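You operate a simulated robot arm through the tools that you are given. There is no shell and no other tool.

The job below is to be done with a simulated robot arm. You get a single attempt, and the scene is never put back.

## Task
Zero the column display, free the brake, crank off 1.5 m steadily and brake again.

It is judged by the outcome, as a careful person would: the job done as asked, and still so three seconds after it is handed in. It fails if anything else is knocked over, pushed out of place, dropped, spilled or broken.

## Robot
A 6-joint arm with a two-finger parallel gripper, fixed in place. Base frame: the origin is on the floor under the middle of its stand, x ahead of it, y to its left, z up. Lengths are in mm, angles in rad, forces in N, time in s.
With the tool pointing down near the work surface it reaches from about 100 to 660 mm from the base axis. Its first joint turns from -1.152 to 1.152 rad. Payload 2.45 kg.
The tool frame sits at the grasp point between the pads (the TCP): z along the fingers, y along the line on which they close. The tips reach 24 mm beyond it. The gripper opens to 68 mm. The fingers are 17 mm wide and 10 mm thick; the gripper's body (40 by 70 mm) begins 41 mm behind the TCP.
Orientation is that of the tool frame in the base frame, as a unit quaternion [x, y, z, w]. With the fingers straight down and closing along the base's y, the tool's x points along the base's -x, its y along +y and its z along -z.

## Interface
- The arm moves only by the tool servo_tool. Its argument "targets" is one flat list of numbers, 7 for each row, row after row: the shift along the tool's x, y, z in mm, then the turn, a rotation vector about the tool's x, y, z in rad, then the closure, from 0 (fully open) to 1 (shut). In form: [x, y, z, ax, ay, az, grip, x, y, z, ax, ay, az, grip, ...]. A call has 1 to 20 rows; each row shifts and turns the commanded pose from where the row before left it, along the tool's axes as they then stand. Each row takes 0.2 s and may step no farther than 50 mm and 0.15 rad from the row before; otherwise, or with a gripper value out of range, the whole call is refused. A pose out of reach is approached as far as the arm can. The call stops where the force on the tool passes 90 N (or 10 N more than at its start, if that is more) or the arm is blocked; 0.2 s more then pass. The fingers move at their own pace (about 108 mm/s each) and stop on an object; they squeeze with about 21 N. The grip force told is the motor's: it shows also when the fingers shut on nothing. Time passes only in rows, and 0.2 s behind the last, so rows that do not move let the fingers close. It gives the time, the measured TCP pose, the force on the tool (base axes), the opening and the grip force at its end, in the units of the frame above (readings bear some noise), with the torque about the TCP (base axes, N m) and any sound that the robot's microphone picked up.
- Cameras (640 x 400 px; columns grow to the right, rows downward): "scene" is fixed at [166.2, 415.4, 1458.7]; the picture's right is [-0.74, -0.67, 0.00], its down [-0.41, 0.46, -0.79] and it looks along [0.53, -0.59, -0.62] (base axes); focal length 310 px, centre (320, 200). "wrist" rides on the gripper at [84, 11, -75] in the tool frame; the picture's right is [-0.13, 0.99, 0.00], its down [-0.60, -0.08, -0.79] and it looks along [-0.79, -0.10, 0.61] (tool axes); focal length 251 px, centre (320, 200).
- snapshot(camera): a new picture of that camera. It takes no simulated time.
- point_at(camera, pixels): for up to 12 pixels [column, row] of the newest picture of that camera ("zoom" is the newest enlarged one), the place [x, y, z] in the base frame of the surface seen there, good to about 3 mm. It takes no simulated time.
- enlarge(camera, box): a new picture of the part [left, top, right, bottom] of that camera's present view, enlarged. It takes no simulated time.
- finish_job(): hands the job in; it is judged then, once.

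Unless the task says otherwise, let go and move clear before handing in.

The tools are called after "Emit:" as a command line: name --argument value ..., lists and objects as JSON in quotes. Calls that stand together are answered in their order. servo_tool: Moves the arm, as the interface text tells. Its arguments: {"type":"object","properties":{"targets":{"type":"array"}},"required":["targets"]} The other tools are called the same way: snapshot (camera) takes a picture; point_at (camera, pixels) gives the place of the surface under pixels of a picture; enlarge (camera, box) takes an enlarged picture of a part of a camera's view; finish_job () hands the job in.

At the start:

```text
t: 0.0
position: [426.7, -88.4, 1173.9]
orientation: [0.001, 1.0, 0.0, 0.0]
contact_force: [-0.1, 0.2, 0.2]
moment: [0.02, -0.01, 0.02]
gripper_width: 68.1
gripper_force: 0.0
```

scene: 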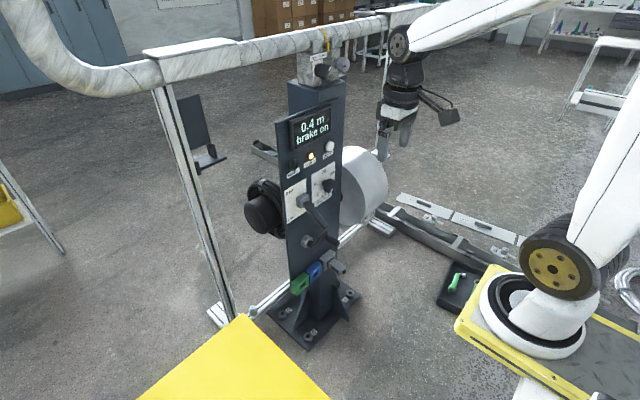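
wrist: 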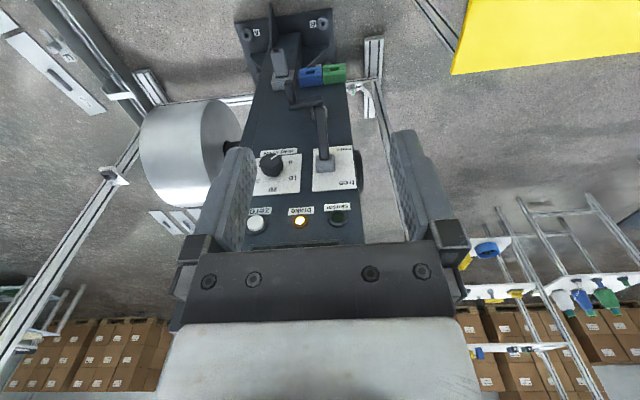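

The scene picture shows a column with a display ("0.4 m / brake on", around pixel 312,130), buttons, a knob, a lever and a crank. I'll take enlarged views to identify the controls.

Emit:
enlarge --camera "scene" --box '[240, 90, 400, 190]'

Emit:
enlarge --camera "scene" --box '[240, 170, 400, 350]'

Emit:
enlarge --camera "wrist" --box '[220, 60, 400, 240]'

```text
4.00 times, centred on (320, 140) of scene
```

zoom: 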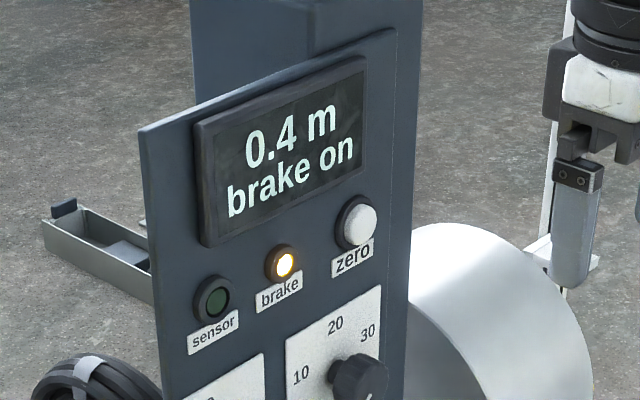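

```text
2.22 times, centred on (320, 260) of scene
```

zoom: 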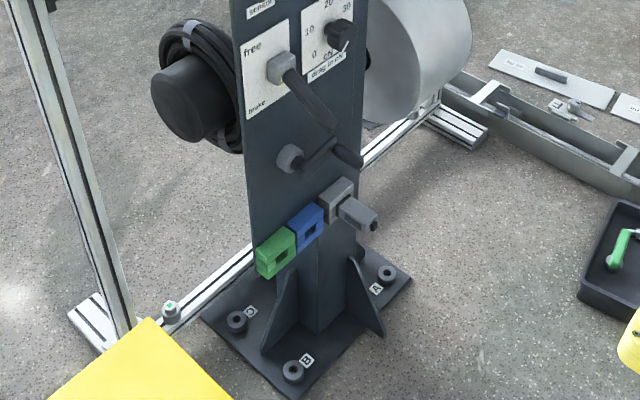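

```text
2.22 times, centred on (310, 150) of wrist
```

zoom: 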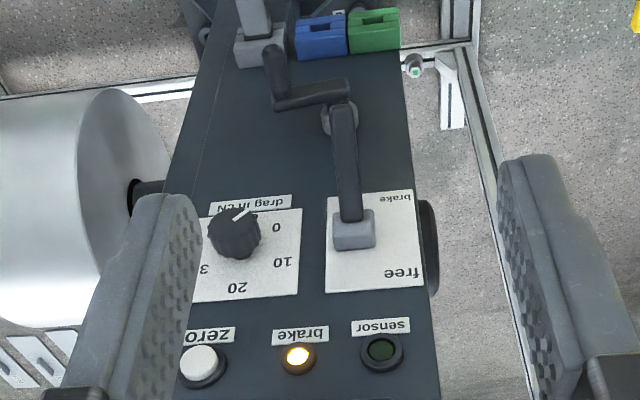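

The zoom shows: a white "zero" button, an amber "brake" lamp lit, a "sensor" lamp dark, a drag knob, a free/brake lever and a small crank below. I'll measure positions of these.

Emit:
enlarge --camera "scene" --box '[270, 100, 350, 150]'

Emit:
point_at --camera "scene" --pixels '[[329, 146], [311, 156], [294, 169], [303, 200], [312, 214], [321, 226], [329, 185], [306, 240], [318, 235], [331, 240], [290, 118], [331, 103]]'

Emit:
point_at --camera "wrist" --pixels '[[255, 224], [300, 221], [337, 218], [325, 163], [322, 135], [318, 108], [271, 166], [309, 103], [290, 92], [296, 82], [260, 200], [350, 200]]'

```text
8.00 times, centred on (310, 125) of scene
```

zoom: 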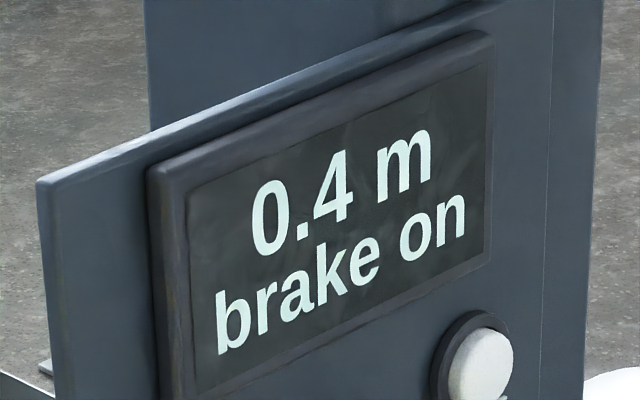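

```text
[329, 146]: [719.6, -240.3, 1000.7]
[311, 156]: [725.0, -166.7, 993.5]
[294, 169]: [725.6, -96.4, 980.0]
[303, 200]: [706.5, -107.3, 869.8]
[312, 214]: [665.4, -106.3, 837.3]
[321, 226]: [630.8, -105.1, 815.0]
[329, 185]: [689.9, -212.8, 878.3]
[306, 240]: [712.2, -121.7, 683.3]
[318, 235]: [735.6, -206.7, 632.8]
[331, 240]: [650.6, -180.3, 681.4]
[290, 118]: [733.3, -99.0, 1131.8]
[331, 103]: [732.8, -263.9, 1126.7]
```

```text
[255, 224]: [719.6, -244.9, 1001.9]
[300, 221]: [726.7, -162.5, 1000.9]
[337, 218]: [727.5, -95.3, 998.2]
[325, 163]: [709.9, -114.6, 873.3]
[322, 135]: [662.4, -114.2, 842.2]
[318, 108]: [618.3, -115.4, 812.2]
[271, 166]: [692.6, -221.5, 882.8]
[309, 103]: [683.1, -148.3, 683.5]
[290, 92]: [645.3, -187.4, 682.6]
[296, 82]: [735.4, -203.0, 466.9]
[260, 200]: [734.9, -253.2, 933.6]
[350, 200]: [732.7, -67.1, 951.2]
```

The panel lies near x≈733 facing the robot; button at (720,-242,1001), lever hub at (708,-110,872) sticking out and down, crank near z≈683. I'll look closer at the crank and the lower sockets.

Emit:
enlarge --camera "scene" --box '[275, 175, 355, 225]'

Emit:
enlarge --camera "scene" --box '[280, 220, 360, 270]'

Emit:
enlarge --camera "wrist" --box '[260, 60, 360, 122]'

Emit:
enlarge --camera "scene" --box '[290, 20, 370, 90]'

```text
8.00 times, centred on (315, 200) of scene
```

zoom: 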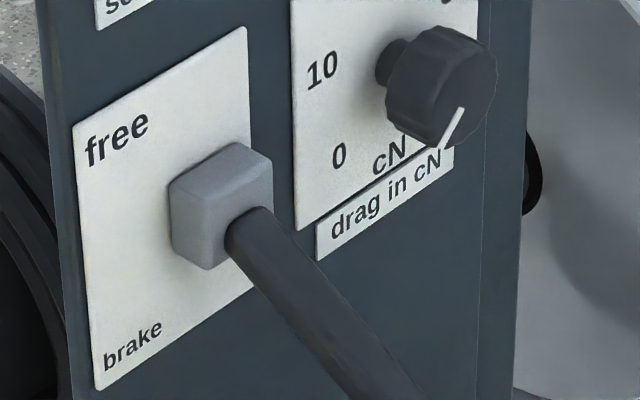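

```text
8.00 times, centred on (320, 245) of scene
```

zoom: 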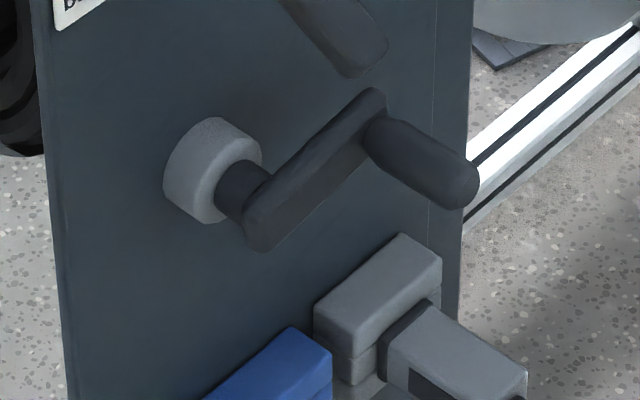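

```text
6.40 times, centred on (310, 91) of wrist
```

zoom: 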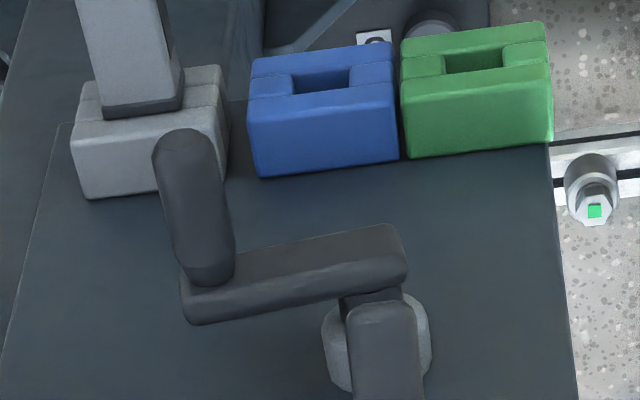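

```text
5.71 times, centred on (330, 55) of scene
```

zoom: 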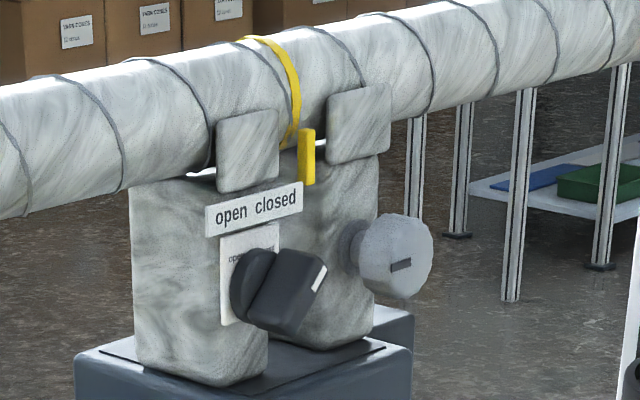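

I'll measure the crank's hub, arm and handle, and the lever in detail from the enlarged views.

Emit:
enlarge --camera "scene" --box '[280, 220, 360, 270]'

Emit:
point_at --camera "zoom" --pixels '[[195, 180], [215, 130], [240, 190], [260, 225], [320, 165], [372, 100], [385, 130], [430, 160], [470, 190], [465, 160], [440, 185], [130, 200]]'

Emit:
enlarge --camera "wrist" --box '[260, 60, 360, 122]'

Emit:
point_at --camera "zoom" --pixels '[[180, 145], [195, 210], [210, 265], [170, 210], [225, 210], [290, 265], [390, 250], [290, 300], [335, 340], [420, 320], [385, 320], [150, 160]]'

```text
8.00 times, centred on (320, 245) of scene
```

zoom: 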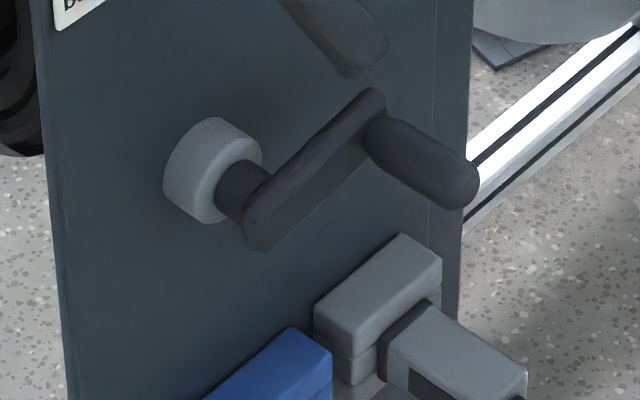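

```text
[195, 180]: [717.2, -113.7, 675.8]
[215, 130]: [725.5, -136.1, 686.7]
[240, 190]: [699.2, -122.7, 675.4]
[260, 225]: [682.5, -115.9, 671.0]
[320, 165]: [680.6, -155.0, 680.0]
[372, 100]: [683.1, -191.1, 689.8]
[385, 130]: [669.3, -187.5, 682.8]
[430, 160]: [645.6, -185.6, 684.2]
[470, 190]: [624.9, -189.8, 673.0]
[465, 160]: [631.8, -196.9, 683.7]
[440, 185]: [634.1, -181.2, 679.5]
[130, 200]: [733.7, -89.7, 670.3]
```

```text
6.40 times, centred on (310, 91) of wrist
```

zoom: 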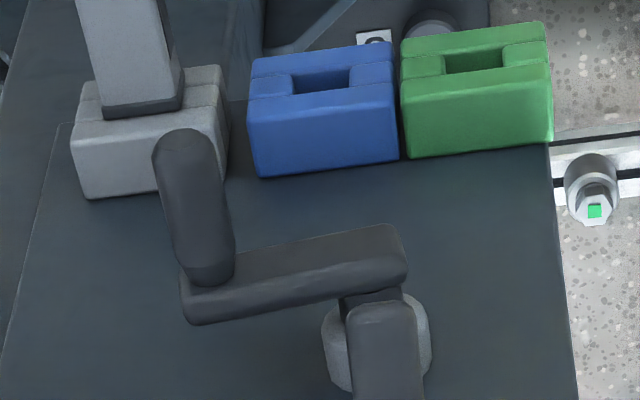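

```text
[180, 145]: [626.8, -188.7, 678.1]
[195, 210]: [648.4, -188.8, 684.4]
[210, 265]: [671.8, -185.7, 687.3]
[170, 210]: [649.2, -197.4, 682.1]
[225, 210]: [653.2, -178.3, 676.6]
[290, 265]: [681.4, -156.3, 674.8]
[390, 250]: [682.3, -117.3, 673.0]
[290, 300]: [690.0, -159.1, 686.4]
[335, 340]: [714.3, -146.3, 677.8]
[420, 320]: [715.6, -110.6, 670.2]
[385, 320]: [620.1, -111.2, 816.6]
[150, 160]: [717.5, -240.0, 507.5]
```

The crank hub axis is near (y≈-128, z≈670), and the handle is at y≈-188, z≈676, sticking out to x≈623. I'll measure the sockets and plug below it and the lever tip for clearance.

Emit:
point_at --camera "scene" --pixels '[[334, 255], [330, 258], [341, 270], [345, 268], [335, 275], [315, 270], [300, 283], [540, 265], [510, 295], [405, 42], [445, 112], [605, 230]]'

Emit:
enlarge --camera "scene" --box '[290, 225, 370, 275]'

Emit:
point_at --camera "zoom" --pixels '[[320, 210], [270, 280], [350, 260], [430, 320], [400, 390], [360, 320], [300, 40], [290, 20], [200, 340], [240, 380], [440, 370], [330, 390]]'

```text
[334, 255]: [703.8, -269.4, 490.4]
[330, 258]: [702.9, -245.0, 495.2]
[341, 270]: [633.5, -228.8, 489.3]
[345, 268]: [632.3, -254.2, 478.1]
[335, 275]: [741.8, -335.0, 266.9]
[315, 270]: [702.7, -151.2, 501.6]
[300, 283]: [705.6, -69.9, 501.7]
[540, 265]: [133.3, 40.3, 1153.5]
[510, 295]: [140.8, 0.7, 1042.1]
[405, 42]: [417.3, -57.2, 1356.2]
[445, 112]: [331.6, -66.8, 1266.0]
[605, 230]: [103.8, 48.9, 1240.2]
```

```text
8.00 times, centred on (330, 250) of scene
```

zoom: 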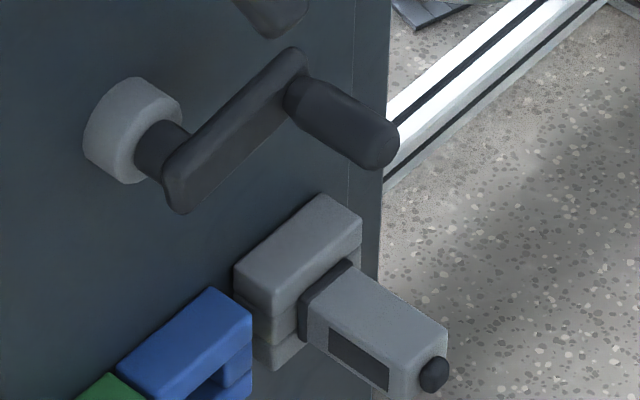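

```text
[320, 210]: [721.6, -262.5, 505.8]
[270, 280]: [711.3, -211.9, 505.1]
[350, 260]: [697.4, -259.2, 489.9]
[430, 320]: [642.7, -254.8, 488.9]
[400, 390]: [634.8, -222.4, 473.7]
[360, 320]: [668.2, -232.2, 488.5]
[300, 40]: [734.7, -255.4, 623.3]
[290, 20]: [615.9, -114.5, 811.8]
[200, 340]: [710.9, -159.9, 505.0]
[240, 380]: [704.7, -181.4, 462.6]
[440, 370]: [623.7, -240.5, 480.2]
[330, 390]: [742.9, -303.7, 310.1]
```

The sockets and plug top out at z≈505, well below the crank's lowest point (~610), so there's room. I'll move slightly forward, toward the button side, close the fingers, and tilt the tool up about 43° to test the reach.

Emit:
servo_tool --targets '[-20, -22, 10, 0, 0, 0, 1, -20, -22, 10, 0, 0, 0, 1, -20, -22, 10, 0, 0, 0, 1, -20, -22, 10, 0, 0, 0, 1, -20, -22, 10, 0, 0, 0, 1, 0, 0, 0, 0, -0.15, 0, 1, 0, 0, 0, 0, -0.15, 0, 1, 0, 0, 0, 0, -0.15, 0, 1, 0, 0, 0, 0, -0.15, 0, 1, 0, 0, 0, 0, -0.15, 0, 1]'

```text
t: 2.2
position: [527.4, -197.9, 1123.3]
orientation: [0.0, 0.931, -0.001, 0.366]
contact_force: [-0.2, -0.2, 0.5]
moment: [-0.01, -0.01, -0.03]
gripper_width: 0.1
gripper_force: 20.8
```

The arm reached (527,-198,1123) with the tool tilted 43° forward. I'll check the pictures before continuing.

Emit:
snapshot --camera "scene"

Emit:
snapshot --camera "wrist"

```text
taken
```

scene: 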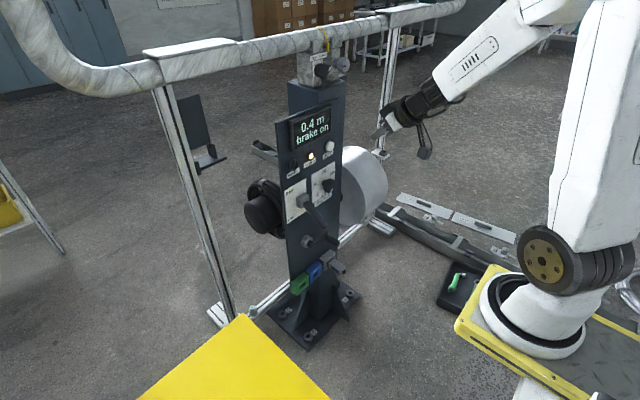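

```text
taken
```

wrist: 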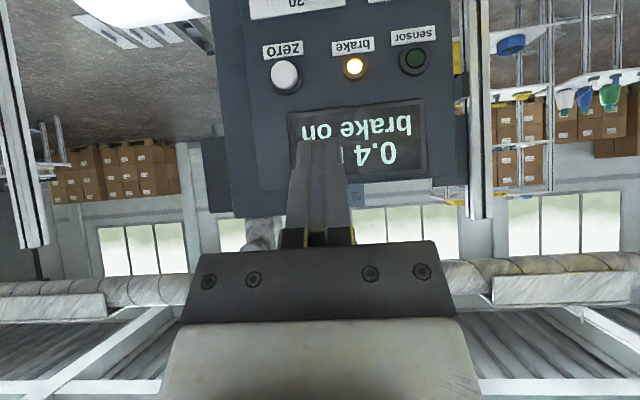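

The tool clears everything. I'll level it fully to horizontal.

Emit:
servo_tool --targets '[0, 0, 0, 0, -0.15, 0, 1, 0, 0, 0, 0, -0.15, 0, 1, 0, 0, 0, 0, -0.15, 0, 1, 0, 0, 0, 0, -0.15, 0, 1, 0, 0, 0, 0, -0.15, 0, 1, 0, 0, 0, 0, -0.07, 0, 1]'

```text
t: 3.6
position: [526.0, -198.9, 1125.6]
orientation: [0.0, 0.707, -0.002, 0.707]
contact_force: [-0.2, 0.4, 0.0]
moment: [-0.02, 0.01, 0.01]
gripper_width: 0.0
gripper_force: 21.2
```

The tool is horizontal. Next I'll move down to the button's height in front of it (TCP about (640,-242,1001)) and check alignment.

Emit:
servo_tool --targets '[25, -8.7, 20, 0, 0, 0, 1, 25, -8.7, 20, 0, 0, 0, 1, 25, -8.7, 20, 0, 0, 0, 1, 25, -8.7, 20, 0, 0, 0, 1, 25, -8.7, 20, 0, 0, 0, 1, 0, 0, 14, 0, 0, 0, 1]'

Emit:
snapshot --camera "wrist"

Emit:
snapshot --camera "scene"

```text
t: 5.0
position: [641.5, -240.4, 999.3]
orientation: [0.0, 0.708, -0.001, 0.707]
contact_force: [1.3, -1.2, 0.4]
moment: [-0.01, 0.03, -0.01]
gripper_width: 0.3
gripper_force: 20.8
```

```text
taken
```

wrist: 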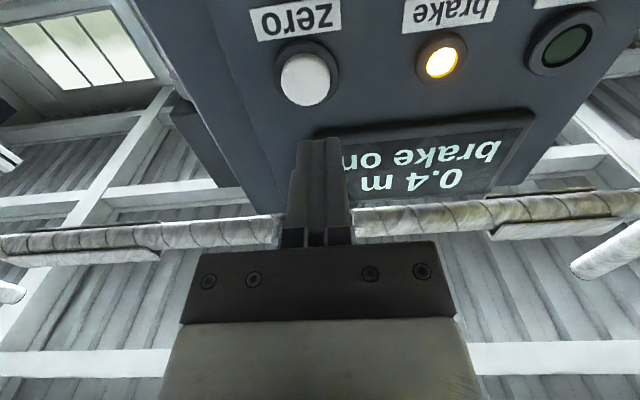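

```text
taken
```

scene: 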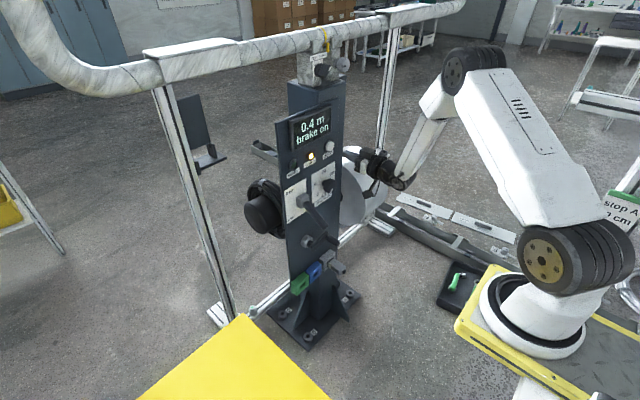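

The wrist view shows the zero button at about (305,78). I'll measure its place exactly before pressing.

Emit:
point_at --camera "wrist" --pixels '[[305, 78], [283, 80], [327, 78], [305, 54], [305, 103], [298, 108], [322, 150], [440, 62]]'

Emit:
enlarge --camera "scene" --box '[300, 120, 420, 220]'

```text
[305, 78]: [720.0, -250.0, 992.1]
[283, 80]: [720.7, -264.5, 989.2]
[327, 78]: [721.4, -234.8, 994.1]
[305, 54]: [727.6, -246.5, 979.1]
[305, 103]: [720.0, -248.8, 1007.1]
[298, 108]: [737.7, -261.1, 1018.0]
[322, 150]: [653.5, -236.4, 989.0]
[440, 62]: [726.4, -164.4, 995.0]
```

```text
4.00 times, centred on (360, 170) of scene
```

zoom: 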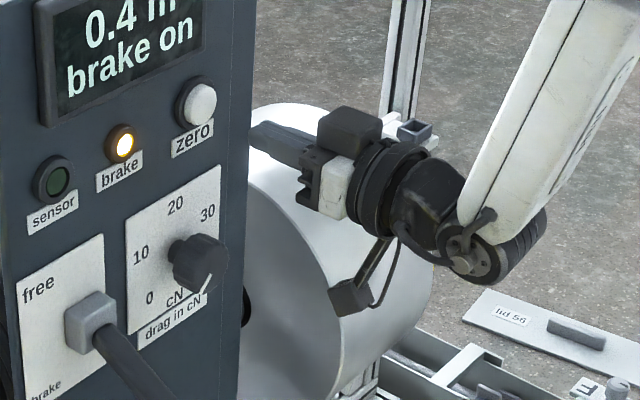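

Button centre is about (720,-249,995). I'll shift onto its axis, then approach to ~7 mm short.

Emit:
servo_tool --targets '[4, -9, 0, 0, 0, 0, 1, 0, 0, 22, 0, 0, 0, 1, 0, 0, 22, 0, 0, 0, 1, 0, 0, 0, 0, 0, 0, 1]'

Emit:
snapshot --camera "wrist"

```text
t: 6.0
position: [684.7, -250.1, 995.9]
orientation: [0.001, 0.708, -0.001, 0.706]
contact_force: [-0.2, 0.4, -0.1]
moment: [-0.02, 0.0, 0.02]
gripper_width: 0.0
gripper_force: 21.1
```

```text
taken
```

wrist: 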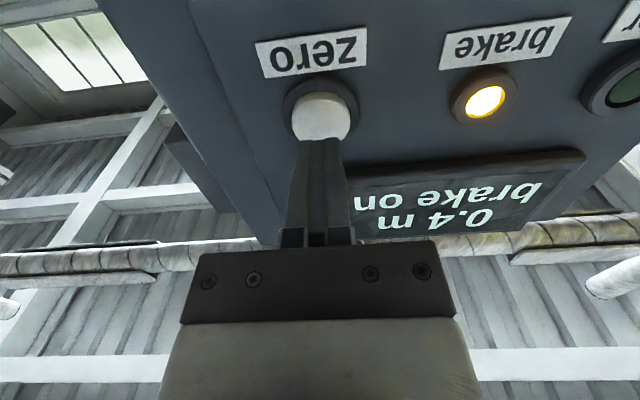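

The fingertips are lined up with the button (320,115). Pressing in small steps now.

Emit:
servo_tool --targets '[0, 0, 4, 0, 0, 0, 1, 0, 0, 4, 0, 0, 0, 1, 0, 0, 3, 0, 0, 0, 1, 0, 0, 2, 0, 0, 0, 1, 0, 0, 1, 0, 0, 0, 1]'

Emit:
snapshot --camera "wrist"

```text
t: 7.2
position: [698.9, -249.0, 994.8]
orientation: [0.0, 0.708, 0.0, 0.706]
contact_force: [-0.8, -0.2, 1.4]
moment: [0.0, -0.02, -0.02]
gripper_width: 0.0
gripper_force: 20.7
```

```text
taken
```

wrist: 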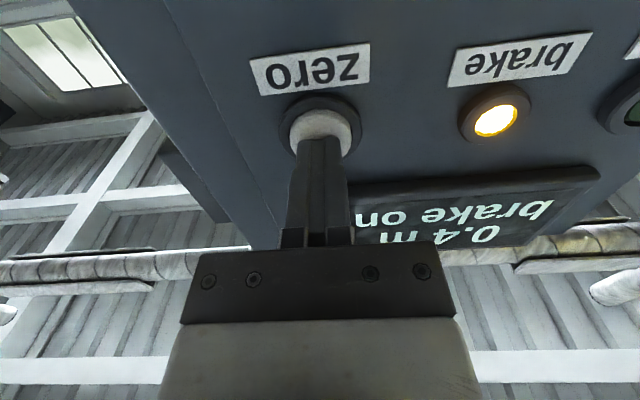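

There's no clear contact force yet and the display still reads 0.4 m. Pressing a few mm further.

Emit:
servo_tool --targets '[0, 0, 1.5, 0, 0, 0, 1, 0, 0, 1.5, 0, 0, 0, 1, 0, 0, 1, 0, 0, 0, 1, 0, 0, 0, 0, 0, 0, 1]'

Emit:
snapshot --camera "wrist"

Emit:
enlarge --camera "scene" --box '[280, 100, 380, 170]'

```text
t: 8.2
position: [702.5, -250.3, 994.8]
orientation: [0.0, 0.708, 0.0, 0.707]
contact_force: [-4.7, 1.1, 1.4]
moment: [0.03, -0.03, 0.04]
gripper_width: 0.1
gripper_force: 21.4
heard: click
```

```text
taken
```

wrist: 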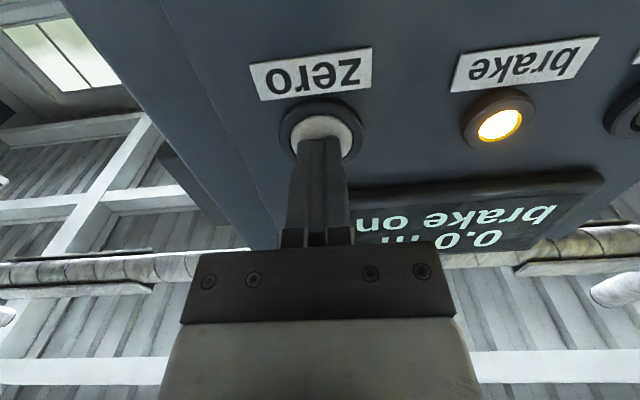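

```text
5.71 times, centred on (330, 135) of scene
```

zoom: 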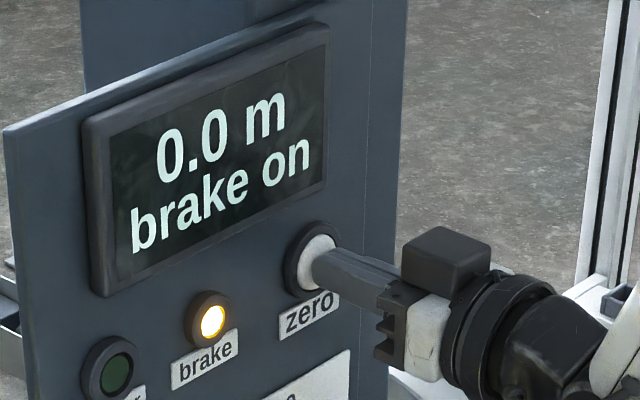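

The display now reads 0.0 m with a click. I'll back off from the button and move below the brake lever, still well in front of it.

Emit:
servo_tool --targets '[0, 0, -10, 0, 0, 0, 1, 0, 0, -34, 0, 0, 0, 1, 0, 0, -40, 0, 0, 0, 1, 0, 0, -40, 0, 0, 0, 1, 0, 0, -20, 0, 0, 0, 1, 35, 23.2, 0, 0, 0, 0, 1, 35, 23.2, 0, 0, 0, 0, 1, 35, 23.2, 0, 0, 0, 0, 1, 35, 23.2, 0, 0, 0, 0, 1, 35, 23.2, 0, 0, 0, 0, 1, 35, 23.2, 0, 0, 0, 0, 1, 0, 0, 0, 0, 0, 0, 1]'

Emit:
snapshot --camera "wrist"

Emit:
snapshot --camera "scene"

```text
t: 10.8
position: [650.1, -212.4, 818.6]
orientation: [0.004, 0.708, 0.007, 0.706]
contact_force: [0.7, -0.5, 0.4]
moment: [0.0, -0.02, 0.0]
gripper_width: 0.1
gripper_force: 20.9
out of reach, approached as far as the arm can: row 6, 7, 8, 9, 10, 11
```

```text
taken
```

wrist: 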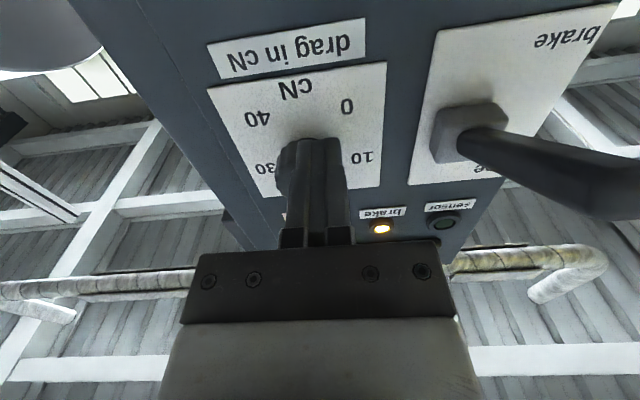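

```text
taken
```

scene: 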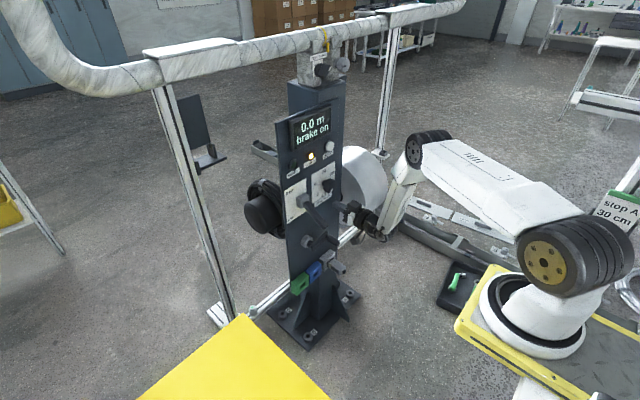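

The horizontal pose at that low/near place was out of reach and the arm stopped at (650,-212,819), below the knob; no contact force. I'll check that the knob wasn't disturbed.

Emit:
enlarge --camera "scene" --box '[275, 150, 395, 250]'

Emit:
enlarge --camera "wrist" --box '[200, 20, 400, 200]'

```text
4.00 times, centred on (335, 200) of scene
```

zoom: 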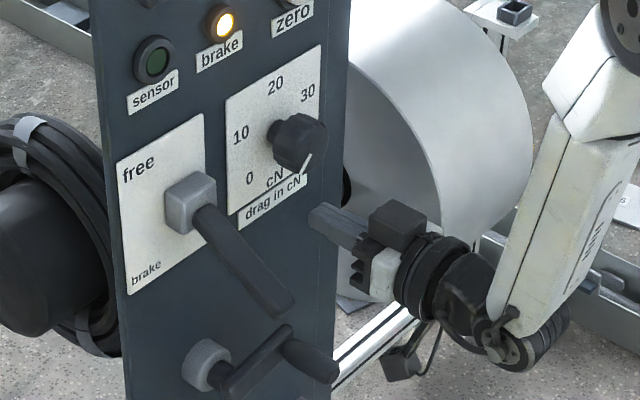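

```text
2.22 times, centred on (300, 110) of wrist
```

zoom: 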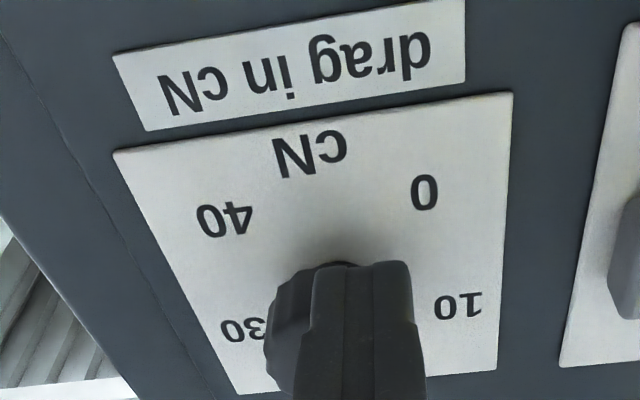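

The knob pointer is unchanged and nothing was disturbed. I'll send one still row to learn whether the commanded pose was kept at the unreachable target.

Emit:
servo_tool --targets '[0, 0, 0, 0, 0, 0, 1]'

```text
t: 11.2
position: [649.9, -212.4, 816.9]
orientation: [0.002, 0.708, 0.008, 0.706]
contact_force: [-0.4, -0.1, 0.8]
moment: [-0.01, 0.0, 0.03]
gripper_width: 0.0
gripper_force: 20.8
```

The commanded pose was reset to the actual one. I'll tilt the tool back down about 43° here (the wrist goes up and away from the panel), which should restore reach.

Emit:
servo_tool --targets '[0, 0, -5, 0, 0.12, 0, 1, 0, 0, -5, 0, 0.12, 0, 1, 0, 0, -5, 0, 0.12, 0, 1, 0, 0, 0, 0, 0.12, 0, 1, 0, 0, 0, 0, 0.12, 0, 1, 0, 0, 0, 0, 0.1, 0, 1]'

Emit:
snapshot --camera "scene"

```text
t: 12.6
position: [639.2, -215.4, 818.8]
orientation: [-0.001, 0.908, 0.0, 0.42]
contact_force: [-0.5, 0.2, -1.4]
moment: [0.0, 0.0, 0.03]
gripper_width: 0.0
gripper_force: 20.8
out of reach, approached as far as the arm can: row 1
```

```text
taken
```

scene: 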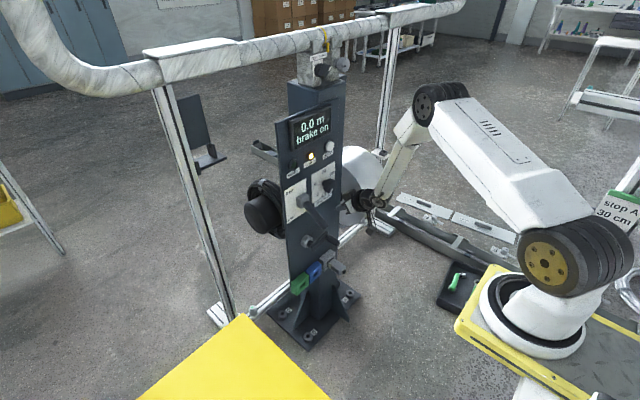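

The tool now points forward and ~40° down, which suits gripping the lever's end rather than pushing from beneath. I'll back out along the tool axis, slide across to y≈-111, open the fingers and look.

Emit:
servo_tool --targets '[0, 0, -20, 0, 0, 0, 1, 0, 0, -30, 0, 0, 0, 1, 0, 0, -30, 0, 0, 0, 1, 0, 26, 0, 0, 0, 0, 0, 0, 26, 0, 0, 0, 0, 0, 0, 26, 0, 0, 0, 0, 0, 0, 26, 0, 0, 0, 0, 0, 0, 0, 0, 0, 0, 0, 0]'

Emit:
snapshot --camera "wrist"

Emit:
snapshot --camera "scene"

```text
t: 14.4
position: [590.8, -120.5, 880.4]
orientation: [0.001, 0.908, 0.009, 0.419]
contact_force: [-0.2, 0.3, -0.3]
moment: [-0.02, -0.01, -0.02]
gripper_width: 67.8
gripper_force: 0.1
out of reach, approached as far as the arm can: row 6, 7
```

```text
taken
```

wrist: 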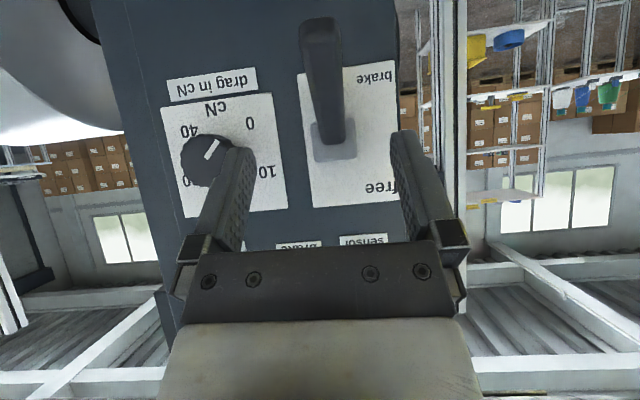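

```text
taken
```

scene: 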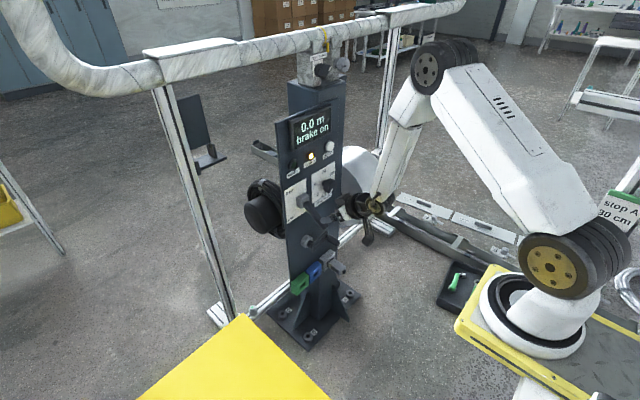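

The 40° tilt again meets the reach limit at this nearer spot, so I'll tilt the tool further down to ~55° (wrist pitch is the limit) and correct the slight yaw. Then I'll measure the lever from the wrist view.

Emit:
servo_tool --targets '[0, 0, 0, 0.008, 0.13, -0.005, 0, 0, 0, 0, 0.008, 0.13, -0.005, 0, 0, 9.5, 0, 0, 0, 0, 0, 0, 0, 0, 0, 0, 0, 0]'

Emit:
snapshot --camera "wrist"

```text
t: 15.4
position: [590.8, -113.1, 880.6]
orientation: [-0.001, 0.954, -0.009, 0.299]
contact_force: [-0.4, -0.3, -0.9]
moment: [-0.02, -0.01, 0.02]
gripper_width: 68.1
gripper_force: 0.0
```

```text
taken
```

wrist: 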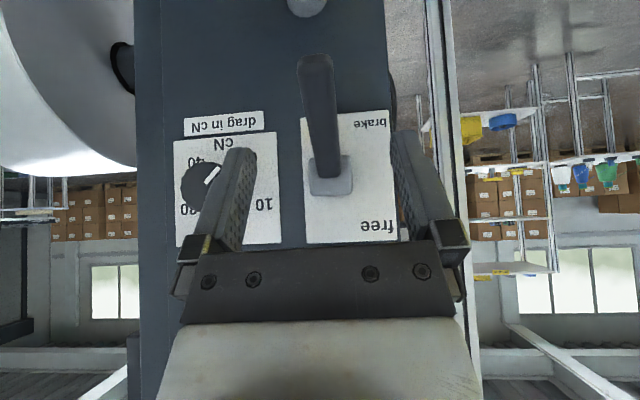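

Now measuring the lever along its length from this view (pixels ~ (317,60) to (327,175)).

Emit:
point_at --camera "wrist" --pixels '[[317, 62], [300, 70], [334, 70], [320, 100], [305, 100], [336, 100], [324, 140], [327, 165], [330, 180], [312, 180], [350, 180], [316, 56]]'

Emit:
enlarge --camera "wrist" --box '[270, 40, 400, 210]'

```text
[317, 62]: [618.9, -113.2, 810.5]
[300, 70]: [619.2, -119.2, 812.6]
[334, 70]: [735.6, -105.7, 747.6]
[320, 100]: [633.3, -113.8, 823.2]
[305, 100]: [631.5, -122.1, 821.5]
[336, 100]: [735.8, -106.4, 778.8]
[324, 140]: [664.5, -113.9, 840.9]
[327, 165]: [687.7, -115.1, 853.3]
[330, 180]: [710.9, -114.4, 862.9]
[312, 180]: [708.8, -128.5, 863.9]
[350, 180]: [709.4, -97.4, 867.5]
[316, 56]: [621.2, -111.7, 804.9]
```

```text
2.35 times, centred on (335, 125) of wrist
```

zoom: 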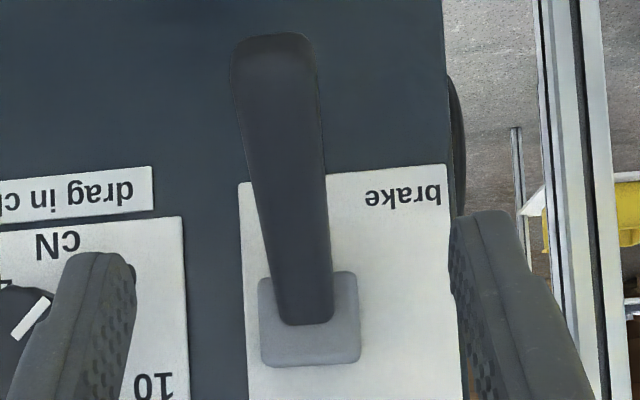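

The lever runs along y≈-113, about 17 mm wide, from (613,801) up to the block at (710,866). I'll advance with open fingers to straddle its end.

Emit:
servo_tool --targets '[1.3, 0, 20, 0, 0, 0, 0, 1.3, 0, 20, 0, 0, 0, 0, 1.3, 0, 20, 0, 0, 0, 0, 1.4, 0, 20, 0, 0, 0, 0, 0, 0, 0, 0, 0, 0, 0]'

Emit:
snapshot --camera "wrist"

Emit:
enlarge --camera "scene" --box '[270, 150, 410, 270]'

```text
t: 16.6
position: [633.0, -113.2, 811.3]
orientation: [-0.001, 0.954, -0.009, 0.3]
contact_force: [0.0, 0.8, -0.4]
moment: [0.0, 0.01, -0.02]
gripper_width: 68.1
gripper_force: 0.1
```

```text
taken
```

wrist: 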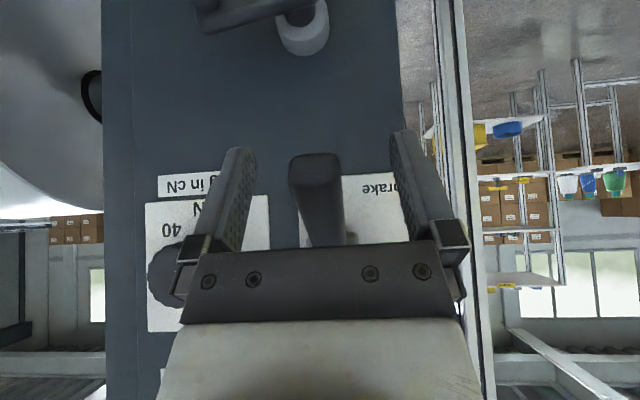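

```text
3.33 times, centred on (340, 210) of scene
```

zoom: 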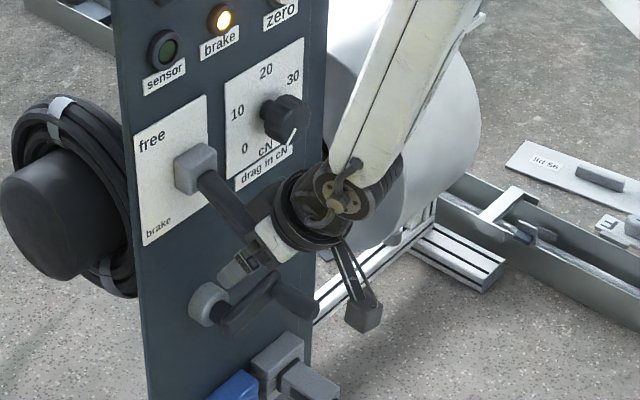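

The lever (pixel 317,200) sits centred between the open fingers. Closing on it, with a tiny yaw correction first.

Emit:
servo_tool --targets '[0, 0, 0, -0.016, 0, 0.007, 0, 0, 0, 0, 0, 0, 0, 0.6, 0, 0, 0, 0, 0, 0, 1, 0, 0, 0, 0, 0, 0, 1, 0, 0, 0, 0, 0, 0, 1]'

Emit:
snapshot --camera "wrist"

```text
t: 17.8
position: [633.9, -114.7, 811.5]
orientation: [0.002, 0.954, -0.002, 0.3]
contact_force: [2.3, -14.2, -2.5]
moment: [-0.05, 0.26, 0.06]
gripper_width: 21.9
gripper_force: 38.7
```

```text
taken
```

wrist: 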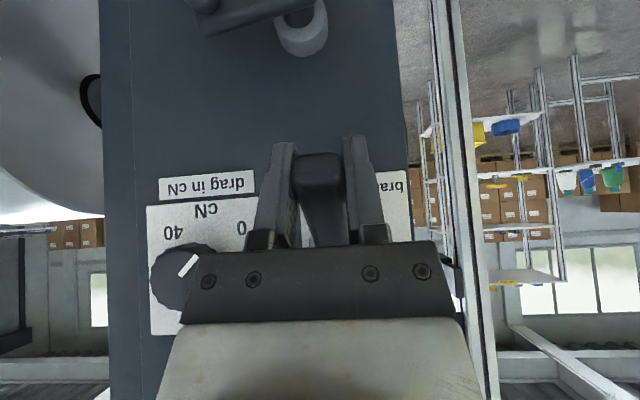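

Gripped (21.9 mm wide) with a slight side load of -14 N in y, so the lever lies a little toward -y. I'll ease 1.3 mm that way, then start lifting the lever along its arc for a few steps.

Emit:
servo_tool --targets '[0, -1.3, 0, 0, 0, 0, 1, 0, 0, 0, 0, 0, 0, 1, -0.98, 0, -9.38, 0, 0, 0, 1, -1.85, 0, -9.25, 0, 0, 0, 1, -2.68, 0, -9.04, 0, 0, 0, 1]'

Emit:
enlarge --camera "scene" --box '[270, 150, 410, 270]'

```text
t: 19.0
position: [620.5, -114.9, 836.9]
orientation: [0.0, 0.954, -0.001, 0.299]
contact_force: [10.5, -7.2, -11.5]
moment: [0.03, 1.09, -0.18]
gripper_width: 22.0
gripper_force: 38.6
```

```text
3.33 times, centred on (340, 210) of scene
```

zoom: 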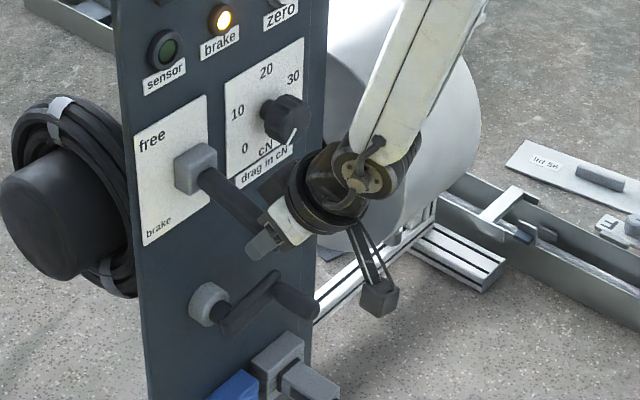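

The lever is following up smoothly with modest forces (~15 N). Continuing along the arc to just past horizontal.

Emit:
servo_tool --targets '[-3.5, -0.4, -8.77, 0, 0.02, 0, 1, -4.29, 0, -8.41, 0, 0.02, 0, 1, -5.2, 0, -7.87, 0, 0.02, 0, 1, -6.0, 0, -7.25, 0, 0.02, 0, 1]'

Emit:
enlarge --camera "scene" --box '[270, 150, 410, 270]'

```text
t: 20.0
position: [617.7, -115.1, 874.6]
orientation: [-0.001, 0.966, -0.001, 0.259]
contact_force: [-9.4, 6.4, -12.1]
moment: [-0.13, 1.19, -0.31]
gripper_width: 21.9
gripper_force: 38.8
```

```text
3.33 times, centred on (340, 210) of scene
```

zoom: 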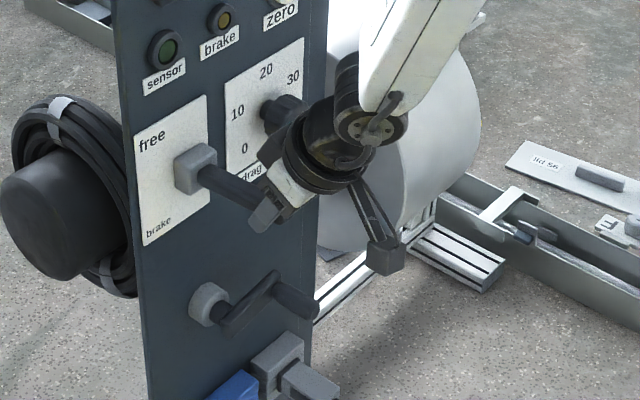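

The brake lamp went dark as the lever passed horizontal. I'll carry it on up toward the "free" stop.

Emit:
servo_tool --targets '[-5.79, 0, -7.45, 0, 0.02, 0, 1, -6.32, 0, -7.01, 0, 0.02, 0, 1, -6.79, 0, -6.54, 0, 0.02, 0, 1]'

Emit:
enlarge --camera "scene" --box '[270, 100, 410, 220]'

```text
t: 20.8
position: [625.1, -115.1, 897.6]
orientation: [0.0, 0.972, 0.001, 0.235]
contact_force: [-7.4, 0.0, -9.1]
moment: [-0.17, 1.24, -0.11]
gripper_width: 21.7
gripper_force: 38.5
out of reach, approached as far as the arm can: row 3
```

```text
3.33 times, centred on (340, 160) of scene
```

zoom: 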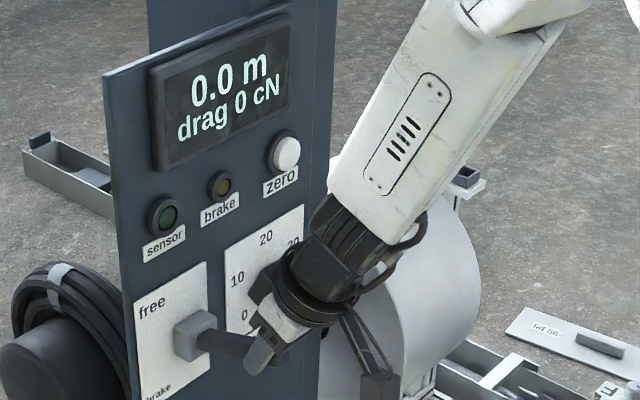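

The display now reads "0.0 m, drag 0 cN" — the brake is free — with the lever roughly 18° above horizontal. One row was reported out of reach, so I'll try a small further lift without turning, toward the stop.

Emit:
servo_tool --targets '[-5, 0, -4.4, 0, 0, 0, 1]'

Emit:
snapshot --camera "scene"

Emit:
snapshot --camera "wrist"

```text
t: 21.2
position: [626.0, -115.1, 904.2]
orientation: [0.001, 0.973, 0.0, 0.231]
contact_force: [-7.0, -1.1, -9.2]
moment: [0.0, 1.24, 0.03]
gripper_width: 21.8
gripper_force: 38.4
```

```text
taken
```

scene: 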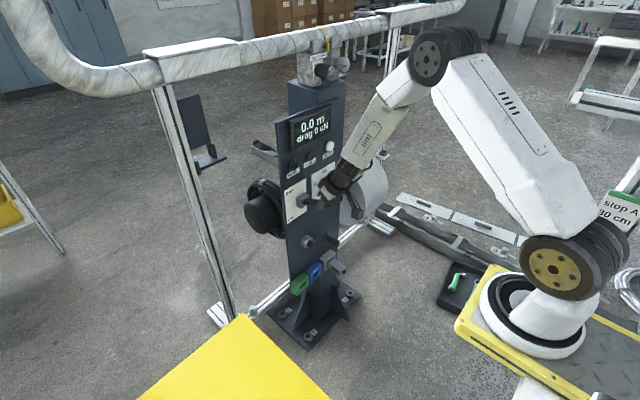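

```text
taken
```

wrist: 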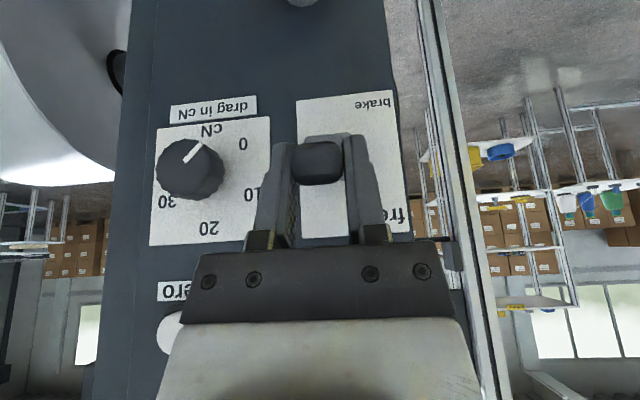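

Good, it moved on (now ~22° above horizontal). Two more small steps toward the stop, watching the force.

Emit:
servo_tool --targets '[-6.99, 0, -5.66, 0, 0, 0, 1, -7.52, 0, -4.95, 0, 0, 0, 1]'

Emit:
enlarge --camera "scene" --box '[270, 100, 410, 220]'

```text
t: 21.8
position: [634.7, -115.4, 918.1]
orientation: [0.0, 0.974, 0.0, 0.228]
contact_force: [0.0, -6.5, -32.6]
moment: [0.02, 0.5, 0.01]
gripper_width: 22.0
gripper_force: 38.7
```

```text
3.33 times, centred on (340, 160) of scene
```

zoom: 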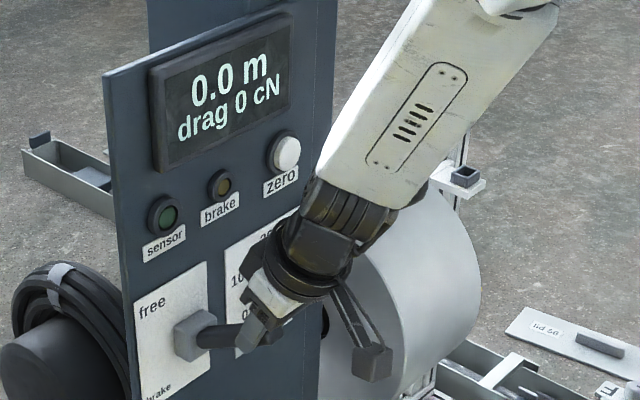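

The reading of -33 N in z with the lever ~30° up shows it's at the "free" stop, and the display says drag 0 cN. I'll relax slightly, open the fingers and retreat along the tool axis.

Emit:
servo_tool --targets '[1.5, 0, 1.2, 0, 0, 0, 1, 0, 0, 0, 0, 0, 0, 0, 0, 0, 0, 0, 0, 0, 0, 0, 0, 0, 0, 0, 0, 0]'

Emit:
snapshot --camera "wrist"

Emit:
snapshot --camera "scene"

Emit:
point_at --camera "scene" --pixels '[[428, 58], [458, 45], [385, 120], [362, 150], [345, 175], [560, 265], [490, 130], [545, 262]]'

```text
t: 22.8
position: [635.1, -115.2, 922.0]
orientation: [0.0, 0.972, -0.001, 0.233]
contact_force: [0.0, 0.5, -0.7]
moment: [0.0, 0.0, 0.01]
gripper_width: 68.0
gripper_force: 0.0
```

```text
taken
```

wrist: 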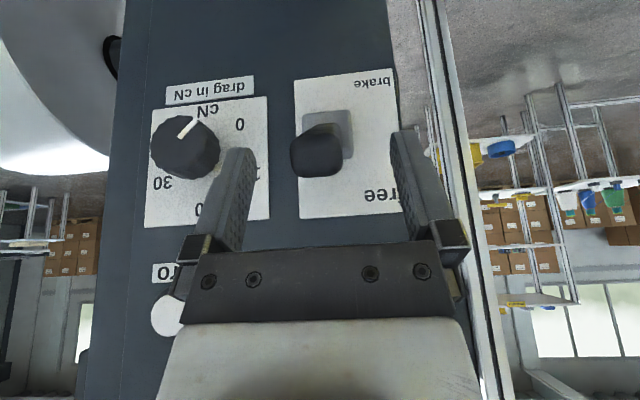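

```text
taken
```

scene: 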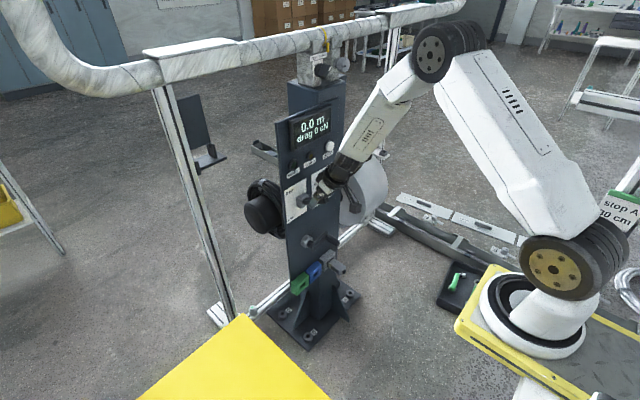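

```text
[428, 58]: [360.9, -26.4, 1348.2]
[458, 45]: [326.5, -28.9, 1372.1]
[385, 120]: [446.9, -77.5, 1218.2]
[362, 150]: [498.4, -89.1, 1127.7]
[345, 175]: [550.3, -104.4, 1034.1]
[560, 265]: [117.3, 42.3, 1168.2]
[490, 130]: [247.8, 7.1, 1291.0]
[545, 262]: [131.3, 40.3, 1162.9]
```

The lever stays up by itself and the gripper is free around it. I'll retreat along the tool axis and then back away from the panel before descending to the crank.

Emit:
servo_tool --targets '[0, 0, -20, 0, 0, 0, 0, 0, 0, -20, 0, 0, 0, 0, 0, 0, -20, 0, 0, 0, 0, 26.7, -6, -13.6, 0, 0, 0, 0, 26.7, -12, -13.6, 0, 0, 0, 0, 26.7, -15, -13.6, 0, 0, 0, 0, 0, -20, 0, 0, 0, 0, 0, 0, -20, 0, 0, 0, 0, 0]'

Emit:
snapshot --camera "scene"

Emit:
enlarge --camera "scene" --box '[260, 100, 380, 260]'

```text
t: 24.6
position: [518.9, -187.3, 972.1]
orientation: [-0.001, 0.973, -0.001, 0.232]
contact_force: [0.7, -0.1, -0.1]
moment: [-0.02, 0.02, -0.01]
gripper_width: 67.9
gripper_force: 0.0
```

```text
taken
```

scene: 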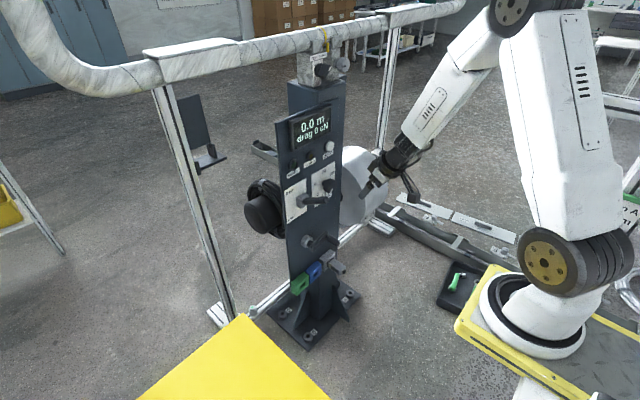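

```text
2.50 times, centred on (320, 180) of scene
```

zoom: 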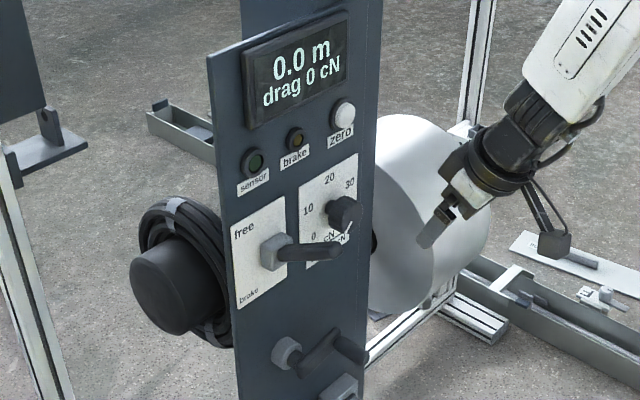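

The brake stays free and the crank is untouched. Descending in front of the panel to about z=740 with the tool 63° down.

Emit:
servo_tool --targets '[13.7, 0, 36.4, 0, 0, 0, 0, 13.7, 0, 36.4, 0, 0, 0, 0, 13.7, 0, 36.4, 0, 0, 0, 0, 13.7, 0, 36.4, 0, 0, 0, 0, 13.7, 0, 36.4, 0, 0, 0, 0, 13.7, 0, 36.4, 0, 0, 0, 0]'

Emit:
snapshot --camera "scene"

Emit:
snapshot --camera "wrist"

```text
t: 26.0
position: [541.7, -188.5, 740.1]
orientation: [0.0, 0.973, 0.0, 0.232]
contact_force: [-0.8, -0.5, 1.0]
moment: [0.04, -0.01, -0.02]
gripper_width: 68.2
gripper_force: 0.0
```

```text
taken
```

scene: 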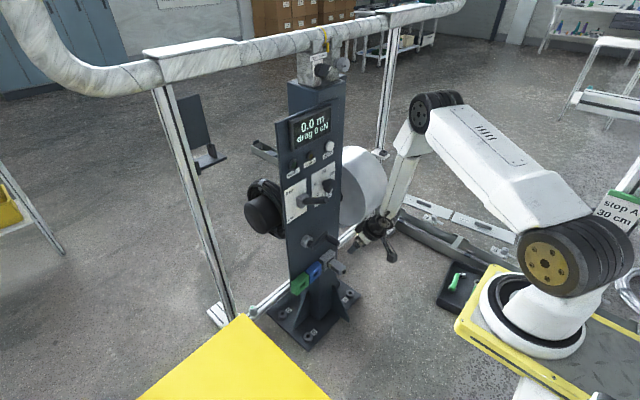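

```text
taken
```

wrist: 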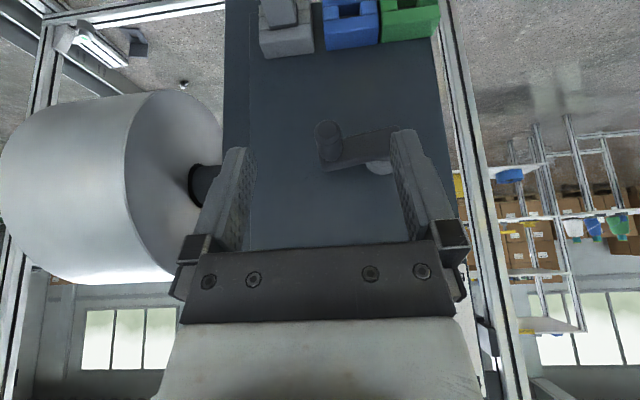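

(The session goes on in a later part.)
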